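You operate a simulated robot arm through the tools that you are given. There is no shell and no other tool. Be economical: measure what you need, move in short steps, check, and stop when the job is done.

The job below is to be done with a simulated two-armed robot. You get a single attempt, and the scene is never put back.

TASK
Pick up the cartridge that says "coarse" from the worktop of the store rack with one hand, pass it to the other hand and put it on the lower shelf of the trolley with a green grip.

The check looks at the end state, three seconds after you hand in, the way a careful person would. Anything else that was tipped, shoved, dropped, spilled or broken makes it a failure.

THE ROBOT
Two 7-joint arms with two-finger parallel grippers on one trunk, on a base that drives. Base frame: it is fixed to the floor where the robot stands at the start and does not move with it; the origin is under the middle of the robot, x ahead of it, y to its left, z up; the surface under the hand at the start is at about z = 0.88. Lengths are in m, angles in degrees, forces in N, time in s.
The left shoulder is at the start at [0.02, 0.17, 1.228], the right one opposite. With the tool pointing down near the work surface each hand reaches from about 0.18 to 0.66 m from the robot's upright axis, wherever it stands, measured 20 degrees to its own side. Places, roughly: lower shelf of the trolley with a green grip [2, 1.8, 0.3]. Payload 3.8 kg a hand.
The TCP of each hand is the grasp point between the finger pads, 0.03 m short of the fingertips. In the tool frame z runs along the fingers and y along their closing line. Largest opening 0.11 m; finger width 0.02, thickness 0.01; the body of the gripper, 0.048 by 0.112 m, starts 0.055 m behind the TCP.
Orientation is that of the tool frame in the base frame, as a unit quaternion [x, y, z, w]. With the fingers straight down and closing along the base's y, the tool's x points along the base's -x, its y along +y and its z along -z.

THE INTERFACE
- The arms move only by the tool jog_arm. It takes "left_targets", "right_targets" or both (then of equal length, played together; a hand with none holds still); each is a list of rows, each a list of 7 numbers: the shift along the tool's x, y, z in units of 40 mm (1.0 is 40 mm), then the turn, a rotation vector about the tool's x, y, z in units of 6 degrees (1.0 is 6 degrees), then the gripper command, from -1 (fully open) to 1 (shut), values between in proportion. In form: [[dx, dy, dz, ax, ay, az, jaw], ...]. A call has 1 to 12 rows; each row shifts and turns the commanded pose from where the row before left it, along the tool's axes as they then stand. A call with a number of a shift or a turn outside -1 to 1 is refused whole. A row lasts 0.2 s, in which the tool goes at most 0.05 m and 8.6 degrees; a call with a longer step from one row to the next is refused whole, and so is a gripper value outside its range. A pose out of reach is approached as far as the arm can. The call stops where the force on the tool passes 40 N (or 10 N more than at its start, if that is more) or the arm is blocked; 0.2 s more then pass. Each finger travels about 0.072 m/s and halts on what it meets, pressing with about 38 N; the grip force reading is that of the motor and also rises with nothing between the fingers. The clock runs only during rows and for 0.2 s after the last one: add rows that do not move to give the fingers time. It gives the time, the measured TCP pose, the force on the tool (base axes), the opening and the grip force at its end, in the units of the frame above (readings bear some noise), with the torque about the TCP (base axes, N m) and any sound that the robot's microphone picked up.
- Cameras (640 x 400 px; columns grow to the right, rows downward): "scene" is now at [0.1116, -0.0213, 1.3887]; the picture's right is [-0.23, -0.97, 0.00], its down [-0.49, 0.12, -0.86] and it looks along [0.84, -0.20, -0.50] (base axes); focal length 295 px, centre (320, 200). "left" rides on the left gripper at [0.072, -0.017, -0.103] in its tool frame; the picture's right is [0.23, 0.97, 0.00], its down [-0.76, 0.18, -0.62] and it looks along [-0.61, 0.14, 0.78] (tool axes); focal length 222 px, centre (320, 200). "right" rides on the right gripper at [0.072, 0.017, -0.103] in its tool frame; the picture's right is [-0.23, 0.97, 0.00], its down [-0.76, -0.18, -0.62] and it looks along [-0.61, -0.14, 0.78] (tool axes); focal length 222 px, centre (320, 200). There is no depth. A picture from a camera that has moved, and an enlarged one, comes with that camera's place and axes in the base frame and with its lens.
- grab_frame(camera): a new picture of that camera. No time passes.
- lift_body(by): slides the trunk up (or, below 0, down) by that many m; the arms and the scene camera ride with it, the base frame stays. It gives what a move gives, with no picture.
- base_move(legs): drives the robot by 1 to 6 legs, each [ahead, turn to the left] in m and degrees, along the robot's own axes; the way and the turn of a leg run together, so that a leg with both is an arc; at most 1.5 m and 180 degrees a leg. The arms and the cameras ride along, it lands a little off, and it stops where it bumps. It gives what a move gives.
- head_to(pan, tilt): turns the head with the scene camera to pan (to the left, within 80 degrees either way) and tilt (down, from -29 to 69), counted from straight ahead of the robot. It gives what a move gives.
- close_up(camera, box): a new picture of the part [left, top, right, bottom] of that camera's present view, enlarged. No time passes.
- sign_off(): hands the job in; it is judged then, once.

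Go step by step. Nothing tells you exact positions but the pictures and the camera data: compare them with the known pose of the tool, close in by small moves and look again before you grip or let go. The budget is 120 turns and 108 pictures, counting those below and the enlarged ones. Unless the task says otherwise, let go and move clear before handing in, and close with one line.

The tools are called after ">>>" as name(argument=value, ...) on one line, values as JSON. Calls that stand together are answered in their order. jog_arm: Moves the arms, as the interface text tells. Its arguments: {"type":"object","properties":{"left_targets":{"type":"array"},"right_targets":{"type":"array"}},"required":[]} The other tools are called the same way: lift_body (by) slides the trunk up or down; base_move (legs) drives the base; head_to (pan, tilt) turns the head that bears the scene camera; grab_frame (camera) takes a picture; close_up (camera, box) takes an enlarged picture of a part of a camera's view; sign_off () hands the job in.

At the start:

```text
time: 0.0
left_tcp_pos: [0.4341, 0.1071, 1.2243]
left_orientation: [0.0, 1.0, 0.0, 0.0]
left_contact_force: [-0.5, 0.2, 0.2]
left_torque: [0.06, -0.03, -0.03]
left_finger_gap: 0.1101
left_grasp_force: 0.1
right_tcp_pos: [0.4561, -0.326, 1.2329]
right_orientation: [0.0, 1.0, 0.0, 0.001]
right_contact_force: [0.7, -0.4, -0.4]
right_torque: [-0.01, 0.03, 0.0]
right_finger_gap: 0.1097
right_grasp_force: 0.0
trunk travel left (down, up): [-0.325, 0.245]
robot x, y, heading: [0.0006, 0.0035, -0.1]
head pan, tilt: [-13.3, 30.3]
```

scene: 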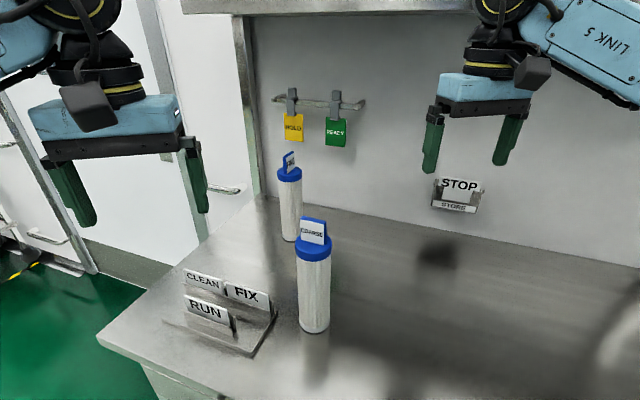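
right: 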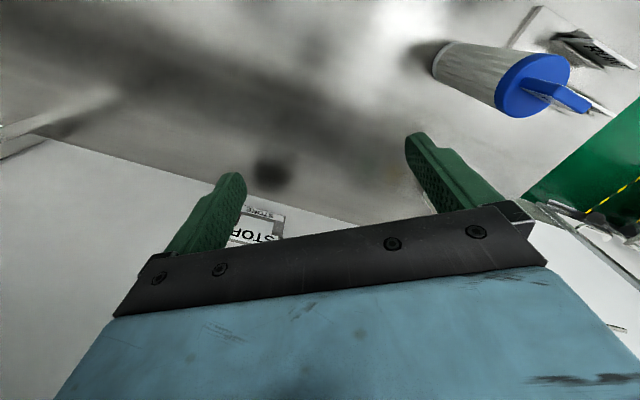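
left: 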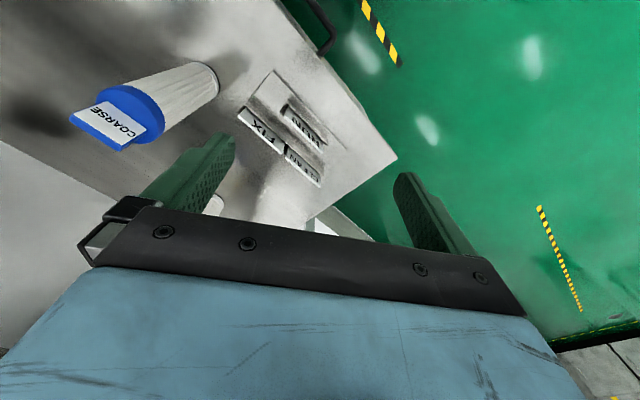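

I see two blue-capped cartridges; the front one, at about [0.50, -0.10], seems to read COARSE. I'll check both labels and look around for the trolley before moving.

>>> close_up(camera="scene", box=[240, 130, 400, 350])

>>> head_to(pan=45, tilt=25)

>>> grab_frame(camera="scene")

```text
1.82 times, centred on (320, 240) of scene
camera zoom: at [0.1116, -0.0213, 1.3887], right [-0.23, -0.97, 0.0], down [-0.49, 0.12, -0.86], along [0.84, -0.2, -0.5], focal length 536 px, centre (320, 127)
```

zoom: 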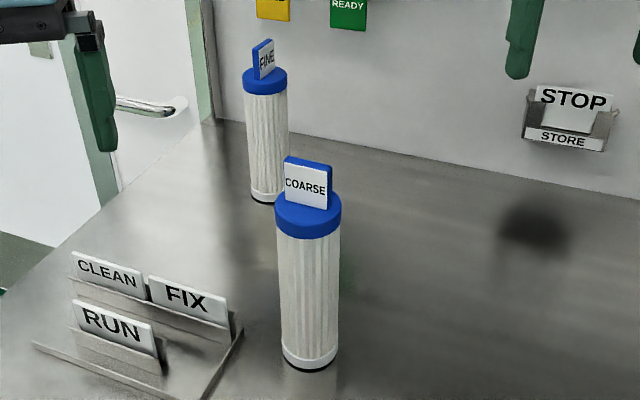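

```text
time: 1.3
left_tcp_pos: [0.4332, 0.1066, 1.2252]
left_orientation: [0.0, 1.0, 0.0, 0.0]
left_contact_force: [0.6, 0.1, -0.3]
left_torque: [-0.03, 0.04, -0.01]
left_finger_gap: 0.1099
left_grasp_force: 0.0
right_tcp_pos: [0.4586, -0.3256, 1.232]
right_orientation: [0.0, 1.0, 0.0, 0.0]
right_contact_force: [-0.2, 0.6, 0.4]
right_torque: [0.0, 0.0, 0.0]
right_finger_gap: 0.1099
right_grasp_force: 0.0
trunk travel left (down, up): [-0.325, 0.245]
robot x, y, heading: [-0.0057, 0.0047, 0.3]
head pan, tilt: [45.0, 25.0]
```

```text
103 pictures are left
camera scene: at [0.0889, 0.0645, 1.397], right [0.71, -0.71, 0.0], down [-0.3, -0.3, -0.91], along [0.64, 0.64, -0.42], focal length 295 px, centre (320, 200)
```

scene: 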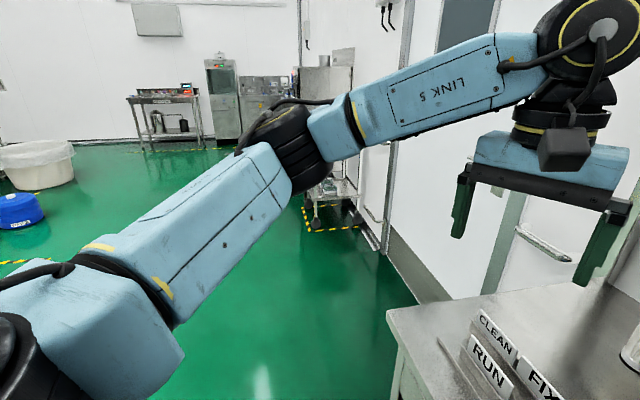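

The front one is COARSE (the rear one is FINE), standing near [0.48, -0.097], cap top at about z 1.09. I'll bring the right hand above it with the left hand moved clear, and look again.

>>> jog_arm(right_targets=[[0, 0.95, 0, 0, 0, 0, -1], [0, 0.95, 0, 0, 0, 0, -1], [-0.2, 0.95, 0, 0, 0, 0, -1], [-0.2, 0.95, 0, 0, 0, 0, -1], [-0.15, 0.95, 0, 0, 0, 0, -1], [0, 0.95, 0, 0, 0, 0, -1], [0, 0, 0, 0, 0, 0, -1]], left_targets=[[0, 0.8, 0, 0, 0, 0, -1], [0, 0.8, 0, 0, 0, 0, -1], [0, 0.8, 0, 0, 0, 0, -1], [0, 0.8, 0, 0, 0, 0, -1], [0, 0, 0, 0, 0, 0, -1], [0, 0, 0, 0, 0, 0, -1], [0, 0, 0, 0, 0, 0, -1]])

>>> head_to(pan=-13, tilt=30)

>>> grab_frame(camera="scene")

>>> grab_frame(camera="right")

```text
time: 2.9
left_tcp_pos: [0.4333, 0.2335, 1.2258]
left_orientation: [0.0, 1.0, 0.0, -0.001]
left_contact_force: [-0.5, 0.7, 0.4]
left_torque: [0.01, 0.04, 0.01]
left_finger_gap: 0.1098
left_grasp_force: 0.0
right_tcp_pos: [0.4799, -0.0981, 1.2323]
right_orientation: [0.0, 1.0, 0.0, 0.0]
right_contact_force: [-0.3, -0.1, -0.4]
right_torque: [0.0, 0.0, 0.04]
right_finger_gap: 0.1103
right_grasp_force: 0.0
trunk travel left (down, up): [-0.325, 0.245]
robot x, y, heading: [0.0015, -0.0001, 0.2]
head pan, tilt: [45.0, 25.0]
```

```text
time: 4.2
left_tcp_pos: [0.4328, 0.2357, 1.2248]
left_orientation: [0.0, 1.0, 0.001, 0.0]
left_contact_force: [-0.4, 0.1, -0.1]
left_torque: [0.05, 0.0, 0.04]
left_finger_gap: 0.1102
left_grasp_force: 0.1
right_tcp_pos: [0.4804, -0.0983, 1.2332]
right_orientation: [0.0, 1.0, -0.001, 0.0]
right_contact_force: [0.2, -0.4, 0.6]
right_torque: [0.01, -0.03, -0.01]
right_finger_gap: 0.11
right_grasp_force: 0.0
trunk travel left (down, up): [-0.325, 0.245]
robot x, y, heading: [0.0013, 0.0009, 0.2]
head pan, tilt: [-13.0, 30.0]
```

```text
102 pictures are left
camera scene: at [0.1118, -0.0209, 1.3891], right [-0.22, -0.97, 0.0], down [-0.49, 0.11, -0.87], along [0.84, -0.19, -0.5], focal length 295 px, centre (320, 200)
```

scene: 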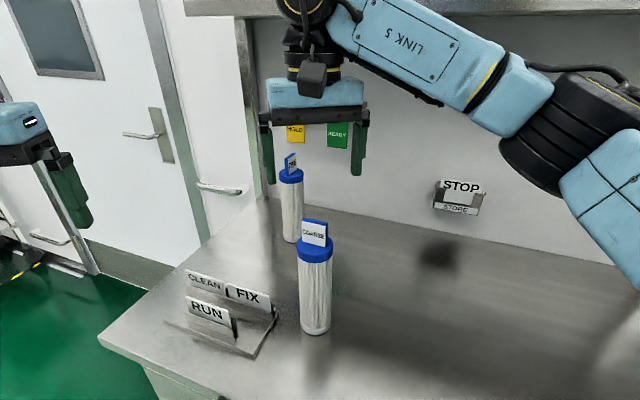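

```text
101 pictures are left
camera right: at [0.4066, -0.0815, 1.3365], right [0.23, 0.97, 0.0], down [0.76, -0.18, 0.62], along [0.61, -0.14, -0.78], focal length 222 px, centre (320, 200)
```

right: 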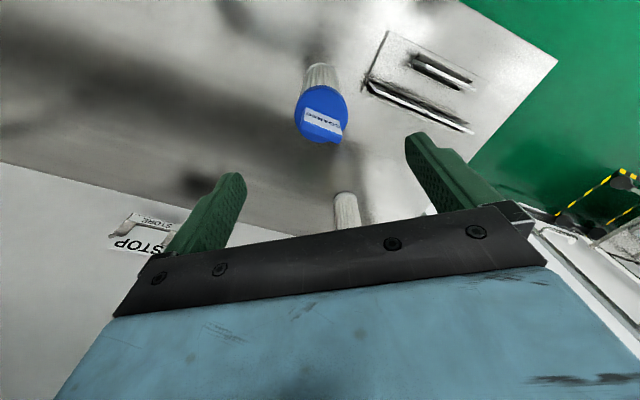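

Both cameras put the cap at [0.481, -0.097], right under the hand. I'll descend partway and check.

>>> jog_arm(right_targets=[[0, 0, 0.9, 0, 0, 0, -1], [0, 0, 0.9, 0, 0, 0, -1], [0, 0, 0.5, 0, 0, 0, -1], [0, 0, 0, 0, 0, 0, -1]])

>>> grab_frame(camera="scene")

>>> grab_frame(camera="right")

```text
time: 5.2
left_tcp_pos: [0.4332, 0.2345, 1.2251]
left_orientation: [0.0, 1.0, 0.0, 0.0]
left_contact_force: [-0.5, -0.4, -0.6]
left_torque: [-0.01, -0.01, -0.01]
left_finger_gap: 0.11
left_grasp_force: 0.1
right_tcp_pos: [0.4796, -0.0998, 1.139]
right_orientation: [0.001, 1.0, 0.0, 0.0]
right_contact_force: [0.1, -0.7, -0.5]
right_torque: [-0.04, -0.02, 0.01]
right_finger_gap: 0.1097
right_grasp_force: 0.0
trunk travel left (down, up): [-0.325, 0.245]
robot x, y, heading: [-0.0018, 0.0005, -0.1]
head pan, tilt: [-13.0, 30.0]
```

```text
100 pictures are left
camera scene: at [0.1117, -0.0208, 1.3891], right [-0.22, -0.97, 0.0], down [-0.49, 0.11, -0.87], along [0.84, -0.19, -0.5], focal length 295 px, centre (320, 200)
```

scene: 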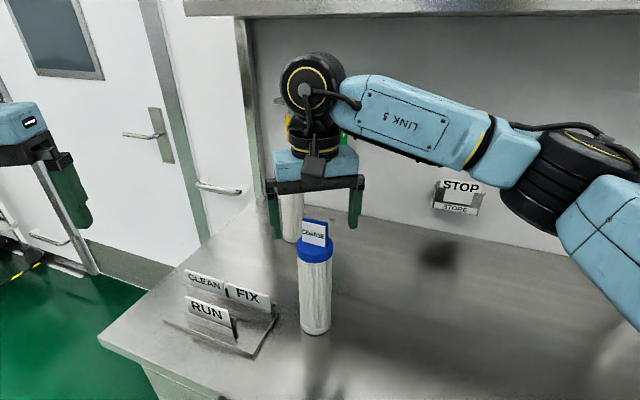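

```text
99 pictures are left
camera right: at [0.4059, -0.0819, 1.2439], right [0.23, 0.97, 0.0], down [0.76, -0.18, 0.62], along [0.61, -0.14, -0.78], focal length 222 px, centre (320, 200)
```

right: 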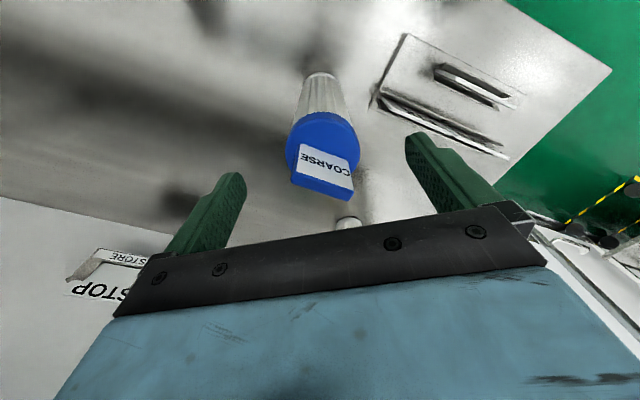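

The cap sits centred between the fingers. I'll go down to z≈1.085 and close.

>>> jog_arm(right_targets=[[0, 0.05, 0.7, 0, 0, 0, -1], [0, 0, 0.65, 0, 0, 0, -1], [0, 0, 0, 0, 0, 0, -1]])

>>> grab_frame(camera="scene")

>>> grab_frame(camera="right")

```text
time: 6.0
left_tcp_pos: [0.4331, 0.2333, 1.2246]
left_orientation: [0.0, 1.0, 0.0, 0.0]
left_contact_force: [-0.9, 0.0, -0.2]
left_torque: [0.02, 0.0, 0.0]
left_finger_gap: 0.1098
left_grasp_force: 0.0
right_tcp_pos: [0.4795, -0.0963, 1.086]
right_orientation: [0.0, 1.0, 0.0, -0.001]
right_contact_force: [0.1, 0.1, 0.2]
right_torque: [0.03, 0.03, -0.01]
right_finger_gap: 0.11
right_grasp_force: 0.0
trunk travel left (down, up): [-0.325, 0.245]
robot x, y, heading: [-0.0042, -0.0012, -0.1]
head pan, tilt: [-13.0, 30.0]
```

```text
98 pictures are left
camera scene: at [0.1118, -0.0208, 1.3891], right [-0.22, -0.97, 0.0], down [-0.49, 0.11, -0.87], along [0.84, -0.19, -0.5], focal length 295 px, centre (320, 200)
```

scene: 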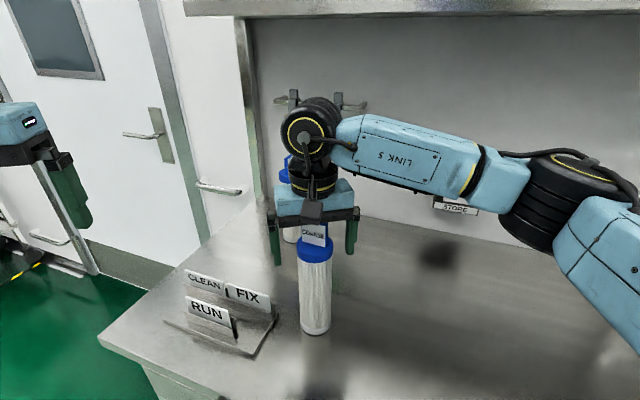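

```text
97 pictures are left
camera right: at [0.4063, -0.0792, 1.1901], right [0.23, 0.97, 0.0], down [0.76, -0.18, 0.62], along [0.61, -0.14, -0.78], focal length 222 px, centre (320, 200)
```

right: 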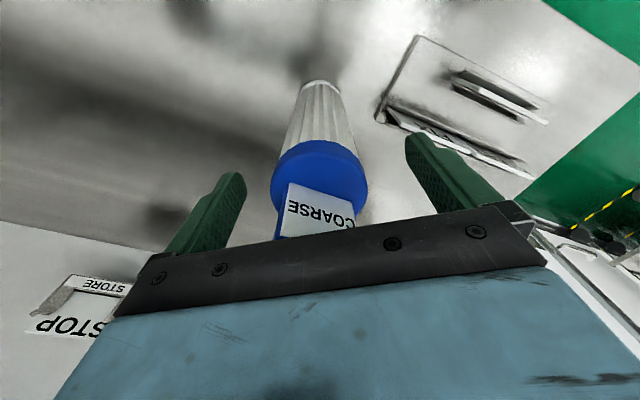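

Everything is lined up; the cap top looks to be near z 1.08, so I'll go 8 mm lower and close.

>>> jog_arm(right_targets=[[0, 0, 0.2, 0, 0, 0, -1], [0, 0, 0, 0, 0, 0, 0.2], [0, 0, 0, 0, 0, 0, 1], [0, 0, 0, 0, 0, 0, 1], [0, 0, 0, 0, 0, 0, 1], [0, 0, 0, 0, 0, 0, 1]])

>>> grab_frame(camera="right")

```text
time: 7.3
left_tcp_pos: [0.4328, 0.2346, 1.2249]
left_orientation: [0.0, 1.0, 0.0, 0.0]
left_contact_force: [0.5, 0.6, 0.4]
left_torque: [-0.01, -0.01, -0.02]
left_finger_gap: 0.1102
left_grasp_force: 0.1
right_tcp_pos: [0.4804, -0.0962, 1.0769]
right_orientation: [0.0, 1.0, 0.0, 0.0]
right_contact_force: [0.9, 0.1, 0.2]
right_torque: [-0.06, -0.03, 0.02]
right_finger_gap: 0.0607
right_grasp_force: 37.6
trunk travel left (down, up): [-0.325, 0.245]
robot x, y, heading: [-0.0017, 0.0047, 0.1]
head pan, tilt: [-13.0, 30.0]
```

```text
96 pictures are left
camera right: at [0.4066, -0.0795, 1.182], right [0.23, 0.97, 0.0], down [0.76, -0.18, 0.62], along [0.61, -0.14, -0.78], focal length 222 px, centre (320, 200)
```

right: 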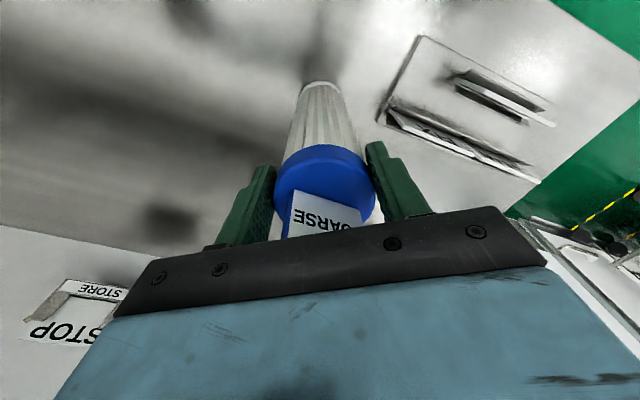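

The cartridge is gripped at a 61 mm gap. I'll lift it and draw it a little toward the robot.

>>> jog_arm(right_targets=[[0, 0, -0.5, 0, 0, 0, 1], [0, 0, -0.7, 0, 0, 0, 1], [0, 0, -0.7, 0, 0, 0, 1], [0, 0, -0.7, 0, 0, 0, 1], [0, 0, -0.5, 0, 0, 0, 1], [0.5, 0, 0, 0, 0, 0, 1], [0.5, 0, 0, 0, 0, 0, 1], [0.5, 0, 0, 0, 0, 0, 1], [0, 0, 0, 0, 0, 0, 1]])

>>> grab_frame(camera="scene")

>>> grab_frame(camera="right")

```text
time: 9.3
left_tcp_pos: [0.4331, 0.2346, 1.2247]
left_orientation: [0.0, 1.0, 0.0, 0.001]
left_contact_force: [-0.6, 0.6, -0.2]
left_torque: [0.02, 0.0, -0.01]
left_finger_gap: 0.1098
left_grasp_force: 0.1
right_tcp_pos: [0.4197, -0.0958, 1.2017]
right_orientation: [0.001, 1.0, -0.001, 0.001]
right_contact_force: [-0.3, -0.5, -2.5]
right_torque: [0.01, 0.08, -0.01]
right_finger_gap: 0.0603
right_grasp_force: 38.1
trunk travel left (down, up): [-0.325, 0.245]
robot x, y, heading: [0.0015, 0.0023, -0.1]
head pan, tilt: [-13.0, 30.0]
```

```text
95 pictures are left
camera scene: at [0.1123, -0.0209, 1.389], right [-0.22, -0.97, 0.0], down [-0.49, 0.11, -0.87], along [0.84, -0.19, -0.5], focal length 295 px, centre (320, 200)
```

scene: 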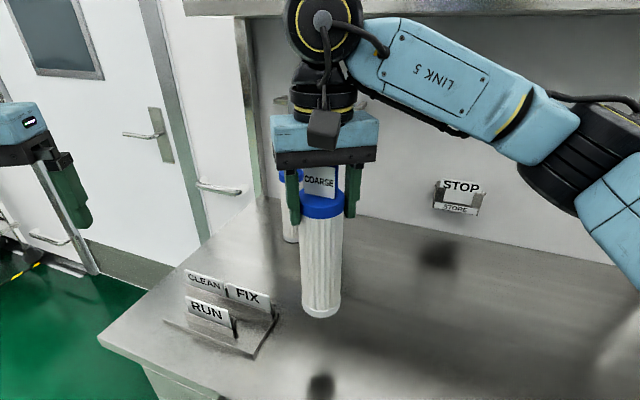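

```text
94 pictures are left
camera right: at [0.3463, -0.0786, 1.3065], right [0.23, 0.97, 0.0], down [0.76, -0.18, 0.62], along [0.61, -0.14, -0.78], focal length 222 px, centre (320, 200)
```

right: 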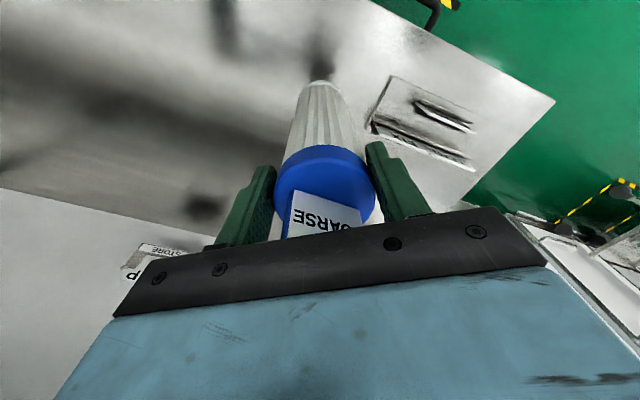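

The cartridge hangs firmly in the right hand. I'll back away from the worktop and turn toward the trolley to see what the shelf demands before choosing the handover grip.

>>> base_move(legs=[[-0.4, 0], [0, 50]])

>>> head_to(pan=0, tilt=20)

>>> grab_frame(camera="scene")

```text
time: 14.1
left_tcp_pos: [-0.299, 0.4839, 1.224]
left_orientation: [-0.421, 0.907, 0.0, 0.0]
left_contact_force: [0.8, 0.6, 0.4]
left_torque: [0.0, 0.0, -0.02]
left_finger_gap: 0.11
left_grasp_force: 0.1
right_tcp_pos: [-0.0564, 0.2589, 1.2021]
right_orientation: [-0.421, 0.907, 0.0, 0.0]
right_contact_force: [0.5, -0.1, -2.5]
right_torque: [-0.01, 0.04, 0.02]
right_finger_gap: 0.0603
right_grasp_force: 38.4
trunk travel left (down, up): [-0.325, 0.245]
robot x, y, heading: [-0.4008, 0.0031, 49.9]
head pan, tilt: [-13.0, 30.0]
```

```text
time: 14.8
left_tcp_pos: [-0.2993, 0.4823, 1.2238]
left_orientation: [-0.421, 0.907, -0.001, 0.0]
left_contact_force: [0.1, 0.2, 0.5]
left_torque: [-0.03, -0.01, 0.0]
left_finger_gap: 0.1099
left_grasp_force: 0.1
right_tcp_pos: [-0.0558, 0.2594, 1.2031]
right_orientation: [-0.421, 0.907, 0.0, -0.001]
right_contact_force: [-0.5, 0.4, -3.4]
right_torque: [-0.03, 0.03, 0.03]
right_finger_gap: 0.0605
right_grasp_force: 37.8
trunk travel left (down, up): [-0.325, 0.245]
robot x, y, heading: [-0.399, 0.001, 49.7]
head pan, tilt: [0.0, 20.0]
```

```text
93 pictures are left
camera scene: at [-0.323, 0.0869, 1.4051], right [0.76, -0.65, 0.0], down [-0.22, -0.26, -0.94], along [0.61, 0.72, -0.34], focal length 295 px, centre (320, 200)
```

scene: 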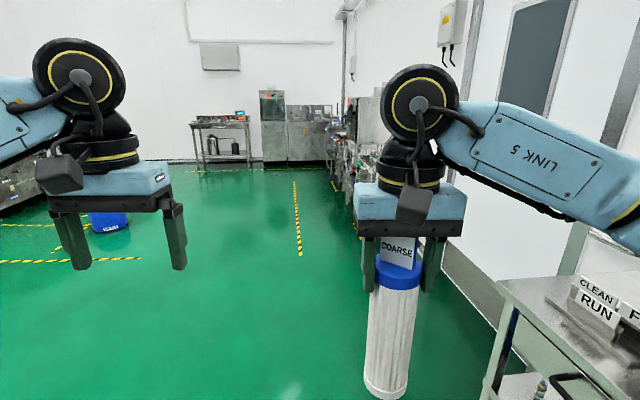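

Trolleys stand along the wall behind my right arm. I'll zoom in there.

>>> close_up(camera="scene", box=[320, 80, 480, 250])

>>> grab_frame(camera="right")

>>> grab_frame(camera="left")

```text
2.35 times, centred on (400, 165) of scene
camera zoom: at [-0.323, 0.0869, 1.4051], right [0.76, -0.65, 0.0], down [-0.22, -0.26, -0.94], along [0.61, 0.72, -0.34], focal length 694 px, centre (132, 282)
```

zoom: 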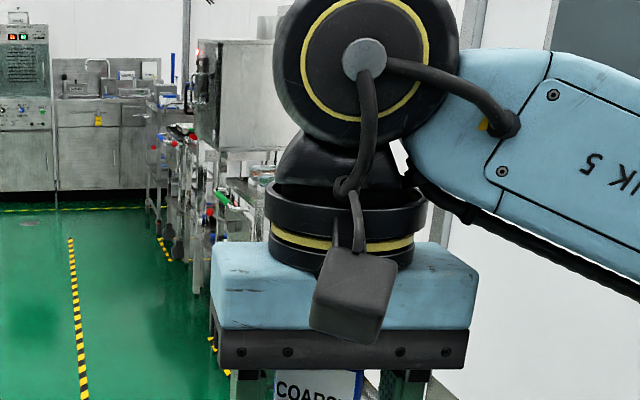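

```text
91 pictures are left
camera right: at [-0.1164, 0.2146, 1.3064], right [-0.6, 0.8, 0.0], down [0.63, 0.47, 0.62], along [0.5, 0.37, -0.78], focal length 222 px, centre (320, 200)
```

right: 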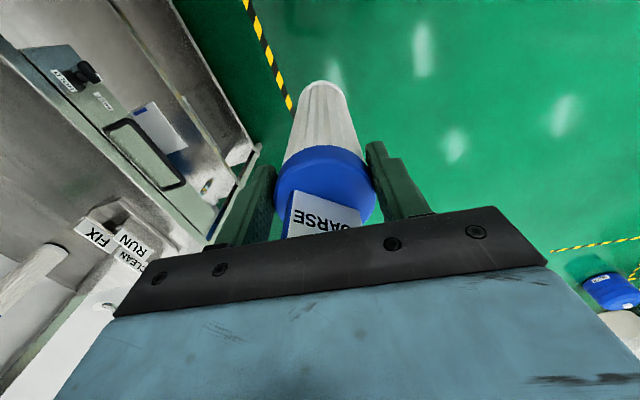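

```text
90 pictures are left
camera left: at [-0.3343, 0.4159, 1.3297], right [-0.89, 0.45, 0.0], down [0.36, 0.7, 0.62], along [0.28, 0.55, -0.78], focal length 222 px, centre (320, 200)
```

left: 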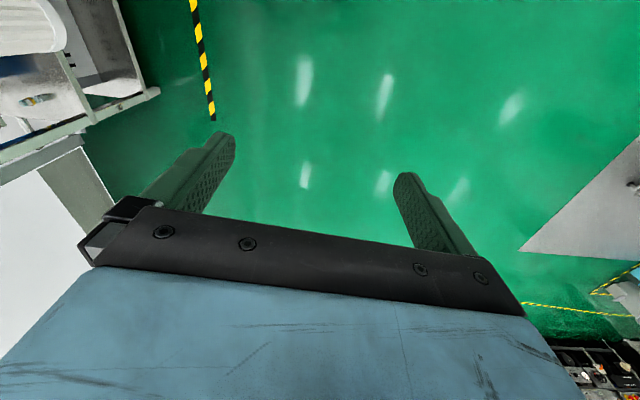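

The room runs at about 56° to the base frame, with the trolleys along the wall and the floor clear beside them. I'll drive parallel to the wall to stand before the trolley spot, then turn to face it.

>>> base_move(legs=[[0, 11.3], [1.4, 0], [1.4, 0], [0, -95]])

>>> head_to(pan=0, tilt=35)

>>> grab_frame(camera="scene")

```text
time: 33.1
left_tcp_pos: [1.4251, 2.4258, 1.2256]
left_orientation: [0.276, 0.961, 0.0, 0.0]
left_contact_force: [0.8, 0.5, 0.5]
left_torque: [0.0, 0.0, -0.01]
left_finger_gap: 0.11
left_grasp_force: 0.0
right_tcp_pos: [1.2363, 2.1539, 1.2029]
right_orientation: [0.277, 0.961, 0.0, 0.0]
right_contact_force: [-0.3, 0.1, -2.9]
right_torque: [0.01, 0.05, 0.03]
right_finger_gap: 0.0605
right_grasp_force: 38.1
trunk travel left (down, up): [-0.325, 0.245]
robot x, y, heading: [0.9332, 2.4554, -32.0]
head pan, tilt: [0.0, 20.0]
```

```text
time: 33.9
left_tcp_pos: [1.4244, 2.4256, 1.2252]
left_orientation: [0.276, 0.961, 0.0, 0.0]
left_contact_force: [0.6, 0.4, -0.2]
left_torque: [-0.01, 0.01, 0.0]
left_finger_gap: 0.1101
left_grasp_force: 0.0
right_tcp_pos: [1.2368, 2.1533, 1.2021]
right_orientation: [0.277, 0.961, 0.0, 0.0]
right_contact_force: [0.0, -0.1, -2.3]
right_torque: [0.05, 0.02, 0.01]
right_finger_gap: 0.0603
right_grasp_force: 37.9
trunk travel left (down, up): [-0.325, 0.245]
robot x, y, heading: [0.9326, 2.4573, -32.2]
head pan, tilt: [0.0, 35.0]
```

```text
89 pictures are left
camera scene: at [1.0281, 2.3983, 1.3813], right [-0.53, -0.85, 0.0], down [-0.49, 0.3, -0.82], along [0.69, -0.44, -0.57], focal length 295 px, centre (320, 200)
```

scene: 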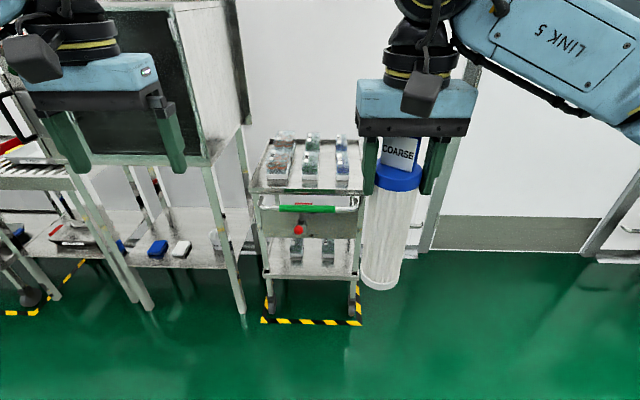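

The green-gripped trolley is right ahead. I'll zoom in on its lower shelf.

>>> close_up(camera="scene", box=[240, 120, 380, 340])

```text
1.82 times, centred on (310, 230) of scene
camera zoom: at [1.0281, 2.3983, 1.3813], right [-0.53, -0.85, 0.0], down [-0.49, 0.3, -0.82], along [0.69, -0.44, -0.57], focal length 536 px, centre (338, 146)
```

zoom: 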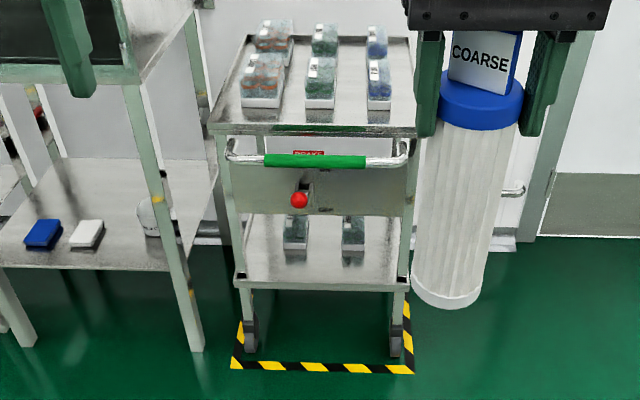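

Bottles stand at the back of the lower shelf; a strip roughly 0.14 m deep is free in front. A panel with a brake knob limits the height, so I'll lower the trunk to judge the clearance.

>>> lift_body(by=-0.32)

>>> close_up(camera="scene", box=[220, 60, 420, 280])

```text
time: 37.0
left_tcp_pos: [1.4253, 2.4248, 0.9051]
left_orientation: [0.276, 0.961, 0.0, 0.0]
left_contact_force: [0.3, 0.0, 0.3]
left_torque: [-0.01, 0.03, -0.02]
left_finger_gap: 0.1099
left_grasp_force: 0.0
right_tcp_pos: [1.2379, 2.1532, 0.8826]
right_orientation: [0.276, 0.961, 0.001, 0.001]
right_contact_force: [-0.2, 0.2, -2.1]
right_torque: [-0.01, 0.01, -0.01]
right_finger_gap: 0.0603
right_grasp_force: 38.0
trunk travel left (down, up): [-0.005, 0.565]
robot x, y, heading: [0.9363, 2.4577, -32.1]
head pan, tilt: [0.0, 35.0]
```

```text
1.82 times, centred on (320, 170) of scene
camera zoom: at [1.0281, 2.3984, 1.0613], right [-0.53, -0.85, 0.0], down [-0.49, 0.3, -0.82], along [0.69, -0.43, -0.57], focal length 536 px, centre (320, 254)
```

zoom: 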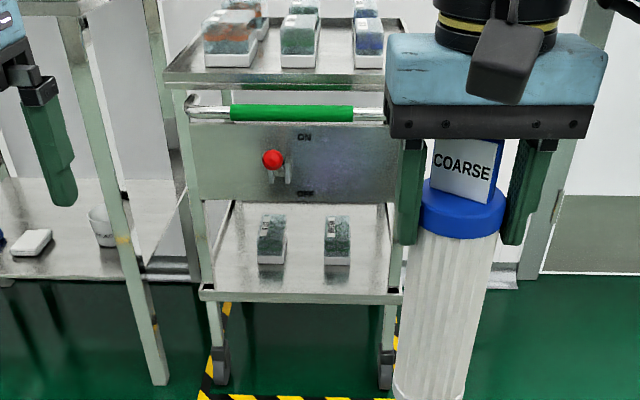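

The panel's lower edge seems near z 0.53 and the shelf near z 0.31, so the clearance is close to the cartridge's height. I'll pitch the left hand to horizontal (needed for the handover anyway) and use its camera to look under the panel.

>>> jog_arm(left_targets=[[0, 0, 0, 0, -1, 0, -1], [0, 0, 0, 0, -1, 0, -1], [0, 0, 0, 0, -1, 0, -1], [0, 0, 0, 0, -1, 0, -1], [0, 0, 0, 0, -1, 0, -1], [0, 0, 0, 0, -1, 0, -1], [0, 0, 0, 0, -1, 0, -1], [0, 0, 0, 0, -1, 0, -1], [0, 0, 0, 0, -1, 0, -1], [0, 0, 0, 0, -1, 0, -1], [0, 0, 0, 0, -1, 0, -1], [0, 0, 0, 0, -1, 0, -1]])

>>> jog_arm(left_targets=[[0, 0, 0, 0, -1, 0, -1], [0, 0, 0, 0, -1, 0, -1], [0, 0, 0, 0, -1, 0, -1], [1, 0, 0, 0, 0, 0, -1], [1, 0, 0, 0, 0, 0, -1], [1, 0, 0, 0, 0, 0, -1], [1, 0, 0, 0, 0, 0, -1], [1, 0, 0, 0, 0, 0, -1], [1, 0, 0, 0, 0, 0, -1], [1, 0, 0, 0, 0, 0, -1], [1, 0, 0, 0, 0, 0, -1], [0, 0, 0, 0, 0, 0, -1]])

>>> grab_frame(camera="left")

>>> grab_frame(camera="scene")

```text
time: 39.6
left_tcp_pos: [1.4328, 2.4205, 0.9075]
left_orientation: [0.224, 0.777, -0.163, 0.565]
left_contact_force: [-0.2, 0.3, -0.3]
left_torque: [0.0, 0.01, -0.02]
left_finger_gap: 0.1101
left_grasp_force: 0.1
left hand out of reach, approached as far as the arm can: row 12
right_tcp_pos: [1.2374, 2.153, 0.8817]
right_orientation: [0.276, 0.961, 0.0, 0.0]
right_contact_force: [0.5, -0.1, -2.0]
right_torque: [0.0, 0.05, -0.01]
right_finger_gap: 0.0602
right_grasp_force: 38.2
trunk travel left (down, up): [-0.005, 0.565]
robot x, y, heading: [0.9342, 2.4599, -32.2]
head pan, tilt: [0.0, 35.0]
```

```text
time: 42.2
left_tcp_pos: [1.444, 2.4123, 0.9087]
left_orientation: [0.21, 0.73, -0.18, 0.625]
left_contact_force: [0.0, -0.8, 0.4]
left_torque: [0.0, 0.0, -0.02]
left_finger_gap: 0.1099
left_grasp_force: 0.1
left hand out of reach, approached as far as the arm can: row 1, 2, 3, 4, 5, 6, 7, 8, 9, 10, 11
right_tcp_pos: [1.237, 2.153, 0.8829]
right_orientation: [0.277, 0.961, 0.001, 0.0]
right_contact_force: [-0.4, -0.2, -2.4]
right_torque: [0.02, 0.01, 0.01]
right_finger_gap: 0.06
right_grasp_force: 37.8
trunk travel left (down, up): [-0.005, 0.565]
robot x, y, heading: [0.9364, 2.4538, -31.8]
head pan, tilt: [0.0, 35.0]
```

```text
86 pictures are left
camera left: at [1.3376, 2.459, 0.8555], right [0.49, 0.84, -0.22], down [-0.33, 0.41, 0.85], along [0.81, -0.34, 0.48], focal length 222 px, centre (320, 200)
```

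left: 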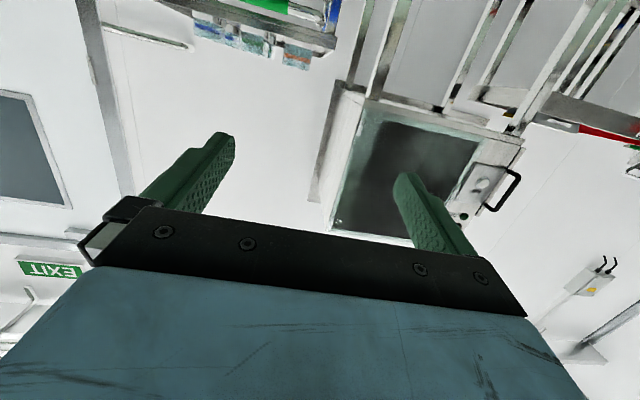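

```text
85 pictures are left
camera scene: at [1.0281, 2.3984, 1.0613], right [-0.53, -0.85, 0.0], down [-0.49, 0.3, -0.82], along [0.69, -0.43, -0.57], focal length 295 px, centre (320, 200)
```

scene: 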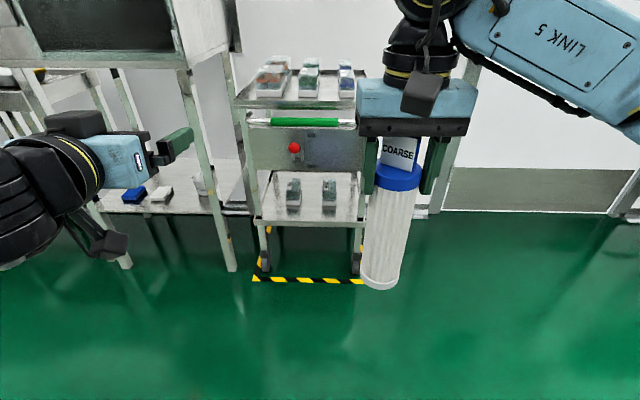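

The left wrist cannot pitch fully level here, but about 66° is available, which suffices. I'll look closely at the trolley's panel and shelf clearance.

>>> close_up(camera="scene", box=[230, 85, 310, 165])

>>> close_up(camera="scene", box=[235, 155, 375, 245])

>>> close_up(camera="scene", box=[340, 120, 480, 300])

```text
5.00 times, centred on (270, 125) of scene
camera zoom: at [1.0281, 2.3984, 1.0613], right [-0.53, -0.85, 0.0], down [-0.49, 0.3, -0.82], along [0.69, -0.43, -0.57], focal length 1475 px, centre (570, 575)
```

zoom: 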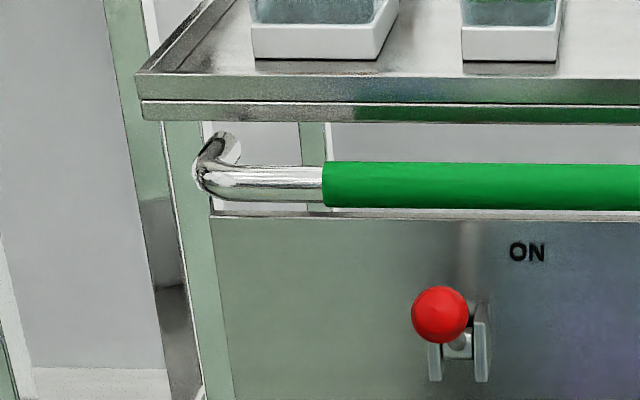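

```text
4.44 times, centred on (305, 200) of scene
camera zoom: at [1.0281, 2.3984, 1.0613], right [-0.53, -0.85, 0.0], down [-0.49, 0.3, -0.82], along [0.69, -0.43, -0.57], focal length 1311 px, centre (387, 200)
```

zoom: 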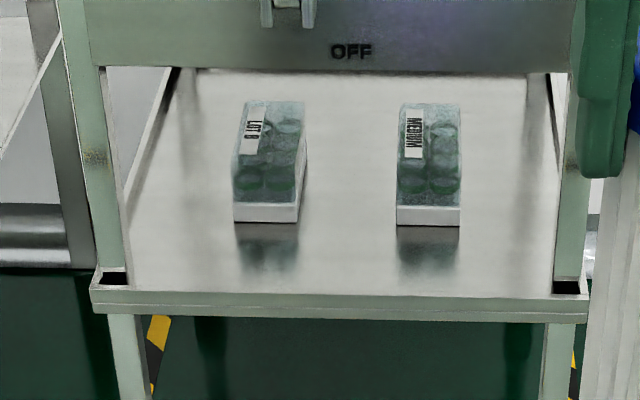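

```text
2.22 times, centred on (410, 210) of scene
camera zoom: at [1.0281, 2.3984, 1.0613], right [-0.53, -0.85, 0.0], down [-0.49, 0.3, -0.82], along [0.69, -0.43, -0.57], focal length 656 px, centre (120, 178)
```

zoom: 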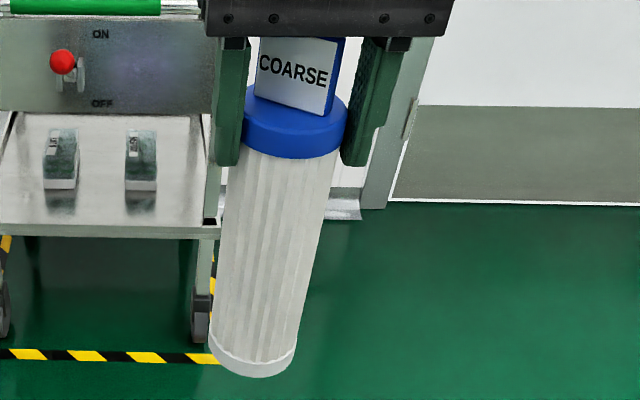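

The panel is a thin plate with the interior open; the clearance (~0.22 m) is too tight for standing the ~0.235 m cartridge up safely. So I'll lay it pointing inward between the two bottle boxes: the left hand takes it at about 45° just below the cap, then inserts it. First I bring the right hand to the middle and lower, and re-pitch the left hand.

>>> jog_arm(right_targets=[[0, 0.4, 0.9, 0, 0, 0, 1], [0, 0.4, 0.9, 0, 0, 0, 1], [0, 0.4, 0.9, 0, 0, 0, 1], [0, 0.4, 0.9, 0, 0, 0, 1], [0, 0.4, 0.9, 0, 0, 0, 1], [0, 0, 0, 0, 0, 0, 1]], left_targets=[[0, 0, 0, 0, 1, 0, -1], [0, 0, 0, 0, 1, 0, -1], [0, 0, 0, 0, 1, 0, -1], [0, 0, 0, 0, 1, 0, -1], [0, 0, 0, 0, 1, 0, -1], [0, 0, 0, 0, 1, 0, -1]])

>>> grab_frame(camera="scene")

```text
time: 43.6
left_tcp_pos: [1.4434, 2.4131, 0.9094]
left_orientation: [0.256, 0.888, -0.107, 0.367]
left_contact_force: [0.1, 0.2, 0.0]
left_torque: [0.01, 0.0, 0.01]
left_finger_gap: 0.11
left_grasp_force: 0.1
right_tcp_pos: [1.2789, 2.2203, 0.7021]
right_orientation: [0.277, 0.961, 0.0, 0.0]
right_contact_force: [-0.2, 0.1, -3.1]
right_torque: [0.0, 0.04, -0.02]
right_finger_gap: 0.0602
right_grasp_force: 38.5
trunk travel left (down, up): [-0.005, 0.565]
robot x, y, heading: [0.9338, 2.4548, -31.8]
head pan, tilt: [0.0, 35.0]
```

```text
81 pictures are left
camera scene: at [1.0282, 2.3983, 1.0613], right [-0.53, -0.85, 0.0], down [-0.49, 0.3, -0.82], along [0.69, -0.43, -0.57], focal length 295 px, centre (320, 200)
```

scene: 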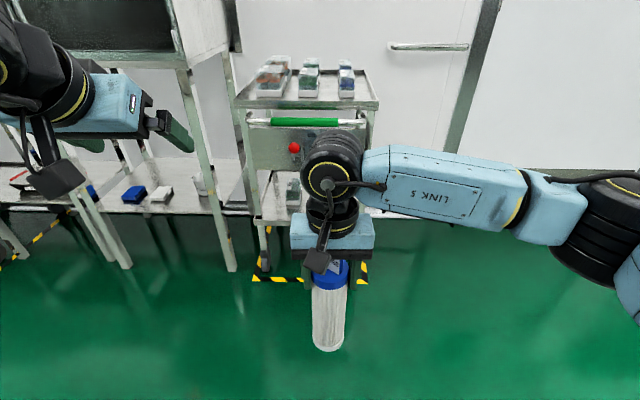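

The left hand is now at 45°. To keep the right camera out of the left hand's way, I'll yaw the right hand +90° and turn the left hand to come in from the left side.

>>> jog_arm(right_targets=[[0, 0, 0, 0, 0, -1, 1], [0, 0, 0, 0, 0, -1, 1], [0, 0, 0, 0, 0, -1, 1], [0, 0, 0, 0, 0, -1, 1], [0, 0, 0, 0, 0, -1, 1], [0, 0, 0, 0, 0, -1, 1], [0, 0, 0, 0, 0, -1, 1], [0, 0, 0, 0, 0, -1, 1], [0, 0, 0, 0, 0, -1, 1], [0, 0, 0, 0, 0, -1, 1], [0, 0, 0, 0, 0, -1, 1], [0, 0, 0, 0, 0, -1, 1]], left_targets=[[0, 0, 0, 0.964, 0, 0.964, -1], [0, 0, 0, 0.964, 0, 0.964, -1], [0, 0, 0, 0.964, 0, 0.964, -1], [0, 0, 0, 0.964, 0, 0.964, -1], [0, 0, 0, 0.964, 0, 0.964, -1], [0, 0, 0, 0.964, 0, 0.964, -1], [0, 0, 0, 0.964, 0, 0.964, -1], [0, 0, 0, 0.964, 0, 0.964, -1], [0, 0, 0, 0.964, 0, 0.964, -1], [0, 0, 0, 0.964, 0, 0.964, -1], [0, 0, 0, 0.964, 0, 0.964, -1], [0, 0, 0, 0, 0, 0, -1]])

>>> grab_frame(camera="scene")

```text
time: 46.2
left_tcp_pos: [1.4129, 2.423, 0.9195]
left_orientation: [0.598, 0.703, -0.259, 0.283]
left_contact_force: [0.4, -0.2, -0.1]
left_torque: [0.0, -0.02, -0.04]
left_finger_gap: 0.11
left_grasp_force: 0.0
left hand out of reach, approached as far as the arm can: row 6, 7, 8, 9, 10, 11
right_tcp_pos: [1.2788, 2.221, 0.7022]
right_orientation: [-0.341, 0.94, 0.0, 0.001]
right_contact_force: [0.5, 0.5, -2.4]
right_torque: [-0.02, -0.01, 0.0]
right_finger_gap: 0.0602
right_grasp_force: 38.1
trunk travel left (down, up): [-0.005, 0.565]
robot x, y, heading: [0.9332, 2.456, -31.9]
head pan, tilt: [0.0, 35.0]
```

```text
80 pictures are left
camera scene: at [1.0281, 2.3984, 1.0613], right [-0.53, -0.85, 0.0], down [-0.49, 0.3, -0.82], along [0.69, -0.43, -0.57], focal length 295 px, centre (320, 200)
```

scene: 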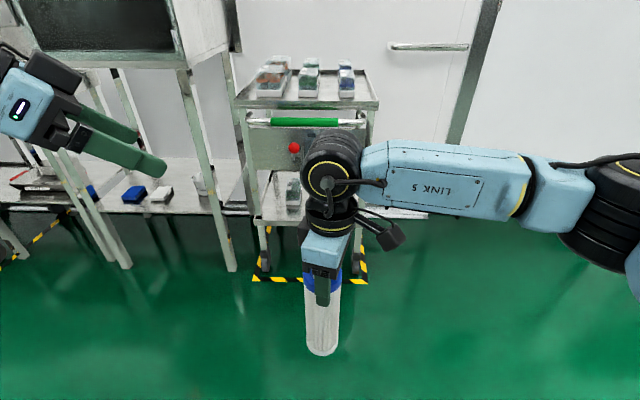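

Right hand yaws well; the left reaches heading about −49°. I'll yaw the right hand on to about +130° so it is opposite, and bring the left to a pre-grasp point 0.12 m short of the cartridge.

>>> jog_arm(right_targets=[[0, 0, 0, 0, 0, -1, 1], [0, 0, 0, 0, 0, -1, 1], [0, 0, 0, 0, 0, -1, 1], [0, 0, 0, 0, 0, -1, 1], [0, 0, 0, 0, 0, -1, 1], [0, 0, 0, 0, 0, -1, 1], [0, 0, 0, 0, 0, -1, 1], [0, 0, 0, 0, 0, -1, 1], [0, 0, 0, 0, 0, -1, 1], [0, 0, 0, 0, 0, -0.7, 1]], left_targets=[[0, 0, 0, 0, 0, 0, -1], [0, 0, 0, 0, 0, 0, -1], [0.275, -0.59, 0.675, 0, 0, 0, -1], [0.275, -0.59, 0.675, 0, 0, 0, -1], [0.275, -0.59, 0.675, 0, 0, 0, -1], [0.275, -0.59, 0.675, 0, 0, 0, -1], [0.275, -0.59, 0.675, 0, 0, 0, -1], [0.275, -0.59, 0.675, 0, 0, 0, -1], [0.275, -0.59, 0.675, 0, 0, 0, -1], [0, 0, 0, 0, 0, 0, -1]])

>>> grab_frame(camera="scene")

>>> grab_frame(camera="left")

```text
time: 48.5
left_tcp_pos: [1.2559, 2.3192, 0.7352]
left_orientation: [0.597, 0.704, -0.259, 0.284]
left_contact_force: [0.4, -0.4, 0.3]
left_torque: [0.03, 0.0, 0.04]
left_finger_gap: 0.1097
left_grasp_force: 0.0
right_tcp_pos: [1.2441, 2.2296, 0.7076]
right_orientation: [-0.39, 0.921, 0.0, 0.0]
right_contact_force: [-0.1, -0.4, -2.5]
right_torque: [-0.05, 0.03, -0.02]
right_finger_gap: 0.0599
right_grasp_force: 37.8
right hand out of reach, approached as far as the arm can: row 1, 2, 3, 4, 5, 6, 7, 8, 9, 10
trunk travel left (down, up): [-0.005, 0.565]
robot x, y, heading: [0.9332, 2.4588, -32.2]
head pan, tilt: [0.0, 35.0]
```

```text
79 pictures are left
camera scene: at [1.0281, 2.3983, 1.0613], right [-0.53, -0.85, 0.0], down [-0.49, 0.3, -0.82], along [0.69, -0.43, -0.57], focal length 295 px, centre (320, 200)
```

scene: 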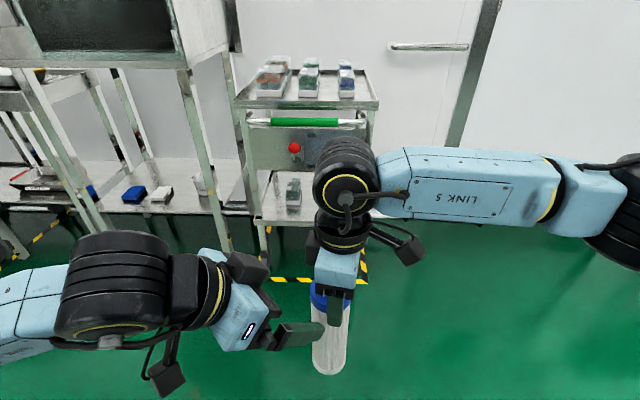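

```text
78 pictures are left
camera left: at [1.2208, 2.4389, 0.7588], right [0.93, 0.3, -0.19], down [0.22, -0.06, 0.97], along [0.28, -0.95, -0.13], focal length 222 px, centre (320, 200)
```

left: 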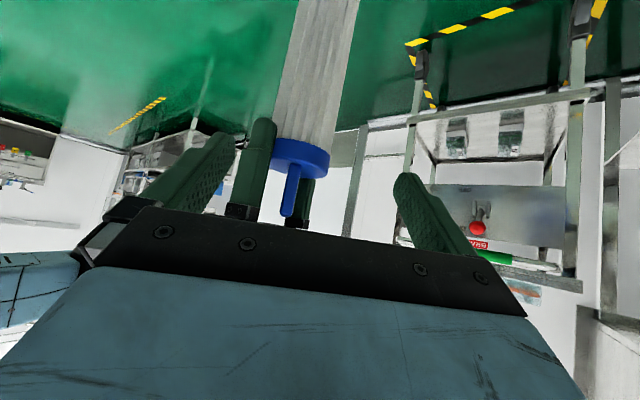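

The right hand stops at about +78° yaw, so the left must turn further to be opposite it. I'll back the left off slightly and yaw it more.

>>> jog_arm(left_targets=[[0.4, 0.49, -0.4, 0, 0, 0, -1], [0.4, 0.49, -0.4, 0, 0, 0, -1], [0, 0, 0, 0.7, 0, 0.7, -1], [0, 0, 0, 0.7, 0, 0.7, -1], [0, 0, 0, 0.7, 0, 0.7, -1], [0, 0, 0, 0.7, 0, 0.7, -1], [0, 0, 0, 0.7, 0, 0.7, -1], [0, 0, 0, 0.7, 0, 0.7, -1], [0, 0, 0, 0, 0, 0, -1]])

>>> grab_frame(camera="scene")

```text
time: 50.5
left_tcp_pos: [1.2367, 2.3352, 0.736]
left_orientation: [0.741, 0.529, -0.353, 0.216]
left_contact_force: [-0.2, 0.6, -0.5]
left_torque: [0.02, 0.01, -0.01]
left_finger_gap: 0.11
left_grasp_force: 0.1
left hand out of reach, approached as far as the arm can: row 2, 5, 6, 7, 8
right_tcp_pos: [1.2448, 2.2286, 0.7073]
right_orientation: [-0.391, 0.921, 0.0, -0.001]
right_contact_force: [0.5, 0.5, -2.3]
right_torque: [0.02, 0.06, -0.01]
right_finger_gap: 0.0598
right_grasp_force: 37.7
trunk travel left (down, up): [-0.005, 0.565]
robot x, y, heading: [0.9335, 2.4565, -32.1]
head pan, tilt: [0.0, 35.0]
```

```text
77 pictures are left
camera scene: at [1.0281, 2.3983, 1.0612], right [-0.53, -0.85, 0.0], down [-0.49, 0.3, -0.82], along [0.69, -0.43, -0.57], focal length 295 px, centre (320, 200)
```

scene: 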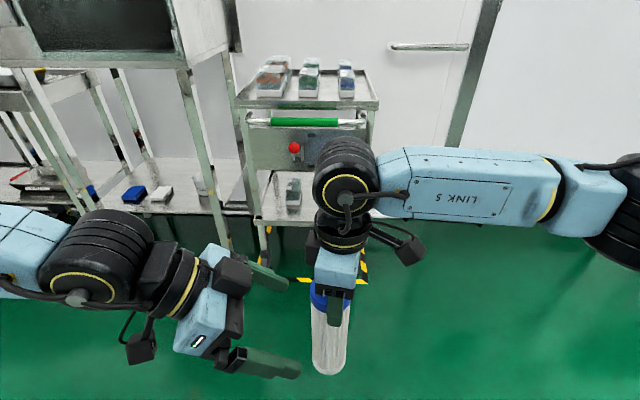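

The left now heads about −77°, nearly opposite the right hand's camera. I'll centre it on the cartridge axis for the approach and look.

>>> jog_arm(left_targets=[[0.175, 0.625, 0.265, 0, 0, 0, -1], [0.175, 0.625, 0.265, 0, 0, 0, -1], [0, 0, 0, 0, 0, 0, -1]])

>>> grab_frame(camera="left")

>>> grab_frame(camera="scene")

```text
time: 51.2
left_tcp_pos: [1.2802, 2.3114, 0.7084]
left_orientation: [0.752, 0.524, -0.338, 0.215]
left_contact_force: [0.0, 0.1, 0.3]
left_torque: [0.0, -0.01, 0.05]
left_finger_gap: 0.1103
left_grasp_force: 0.0
right_tcp_pos: [1.2433, 2.229, 0.707]
right_orientation: [-0.39, 0.921, 0.001, 0.0]
right_contact_force: [0.0, 0.8, -2.3]
right_torque: [0.0, 0.0, 0.04]
right_finger_gap: 0.0603
right_grasp_force: 37.8
trunk travel left (down, up): [-0.005, 0.565]
robot x, y, heading: [0.9357, 2.4596, -32.2]
head pan, tilt: [0.0, 35.0]
```

```text
76 pictures are left
camera left: at [1.31, 2.4335, 0.7276], right [0.96, -0.2, -0.2], down [0.17, -0.13, 0.98], along [-0.23, -0.97, -0.09], focal length 222 px, centre (320, 200)
```

left: 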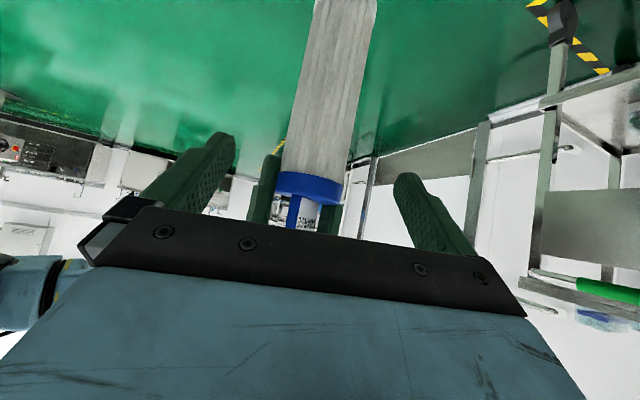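

```text
75 pictures are left
camera scene: at [1.0282, 2.3985, 1.0612], right [-0.53, -0.85, 0.0], down [-0.49, 0.3, -0.82], along [0.69, -0.43, -0.57], focal length 295 px, centre (320, 200)
```

scene: 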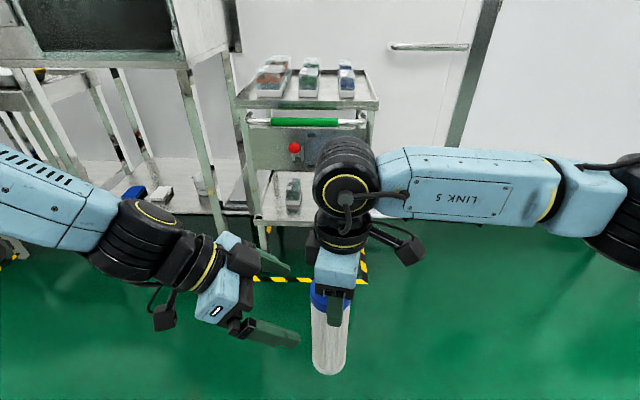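

Well centred: the target lies about 0.10 m straight along the tool. I'll advance and look before closing.

>>> jog_arm(left_targets=[[-0.02, -0.02, 0.62, 0, 0, 0, -1], [-0.02, -0.02, 0.62, 0, 0, 0, -1], [-0.02, 0, 0.62, 0, 0, 0, -1], [-0.02, 0, 0.62, 0, 0, 0, -1], [0, 0, 0, 0, 0, 0, -1]])

>>> grab_frame(camera="left")

>>> close_up(camera="scene", box=[200, 180, 440, 390])

```text
time: 52.5
left_tcp_pos: [1.2517, 2.2434, 0.6447]
left_orientation: [0.752, 0.524, -0.337, 0.216]
left_contact_force: [11.2, 31.2, 16.6]
left_torque: [-2.04, 0.82, -0.1]
left_finger_gap: 0.1101
left_grasp_force: 0.1
right_tcp_pos: [1.2424, 2.2252, 0.7049]
right_orientation: [-0.388, 0.922, -0.002, -0.006]
right_contact_force: [-10.5, -31.6, -19.3]
right_torque: [-0.17, 0.02, 0.04]
right_finger_gap: 0.0603
right_grasp_force: 37.8
trunk travel left (down, up): [-0.005, 0.565]
robot x, y, heading: [0.9341, 2.4596, -32.2]
head pan, tilt: [0.0, 35.0]
```

```text
74 pictures are left
camera left: at [1.2803, 2.3647, 0.6635], right [0.96, -0.2, -0.19], down [0.17, -0.13, 0.98], along [-0.22, -0.97, -0.09], focal length 222 px, centre (320, 200)
```

left: 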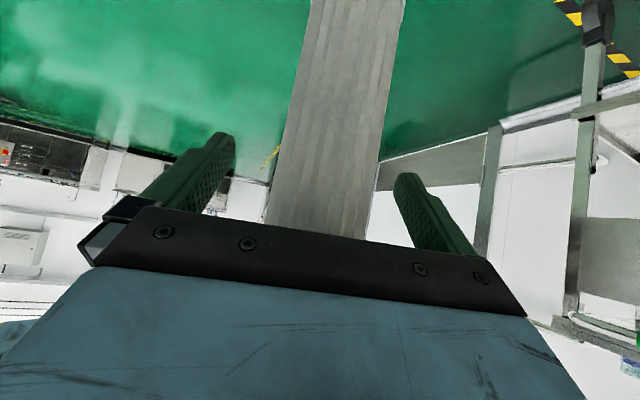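

```text
1.90 times, centred on (320, 285) of scene
camera zoom: at [1.0281, 2.3983, 1.0613], right [-0.53, -0.85, 0.0], down [-0.49, 0.3, -0.82], along [0.69, -0.43, -0.57], focal length 562 px, centre (320, 38)
```

zoom: 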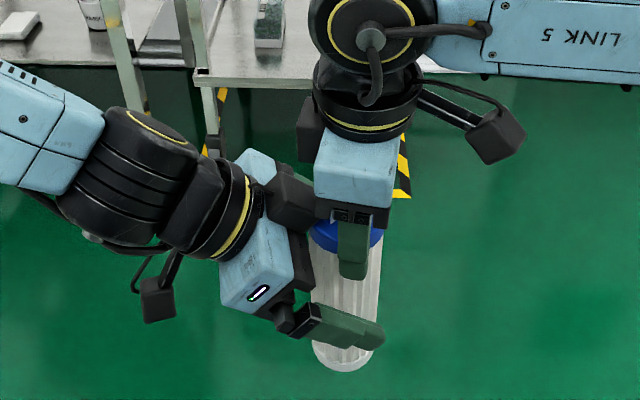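

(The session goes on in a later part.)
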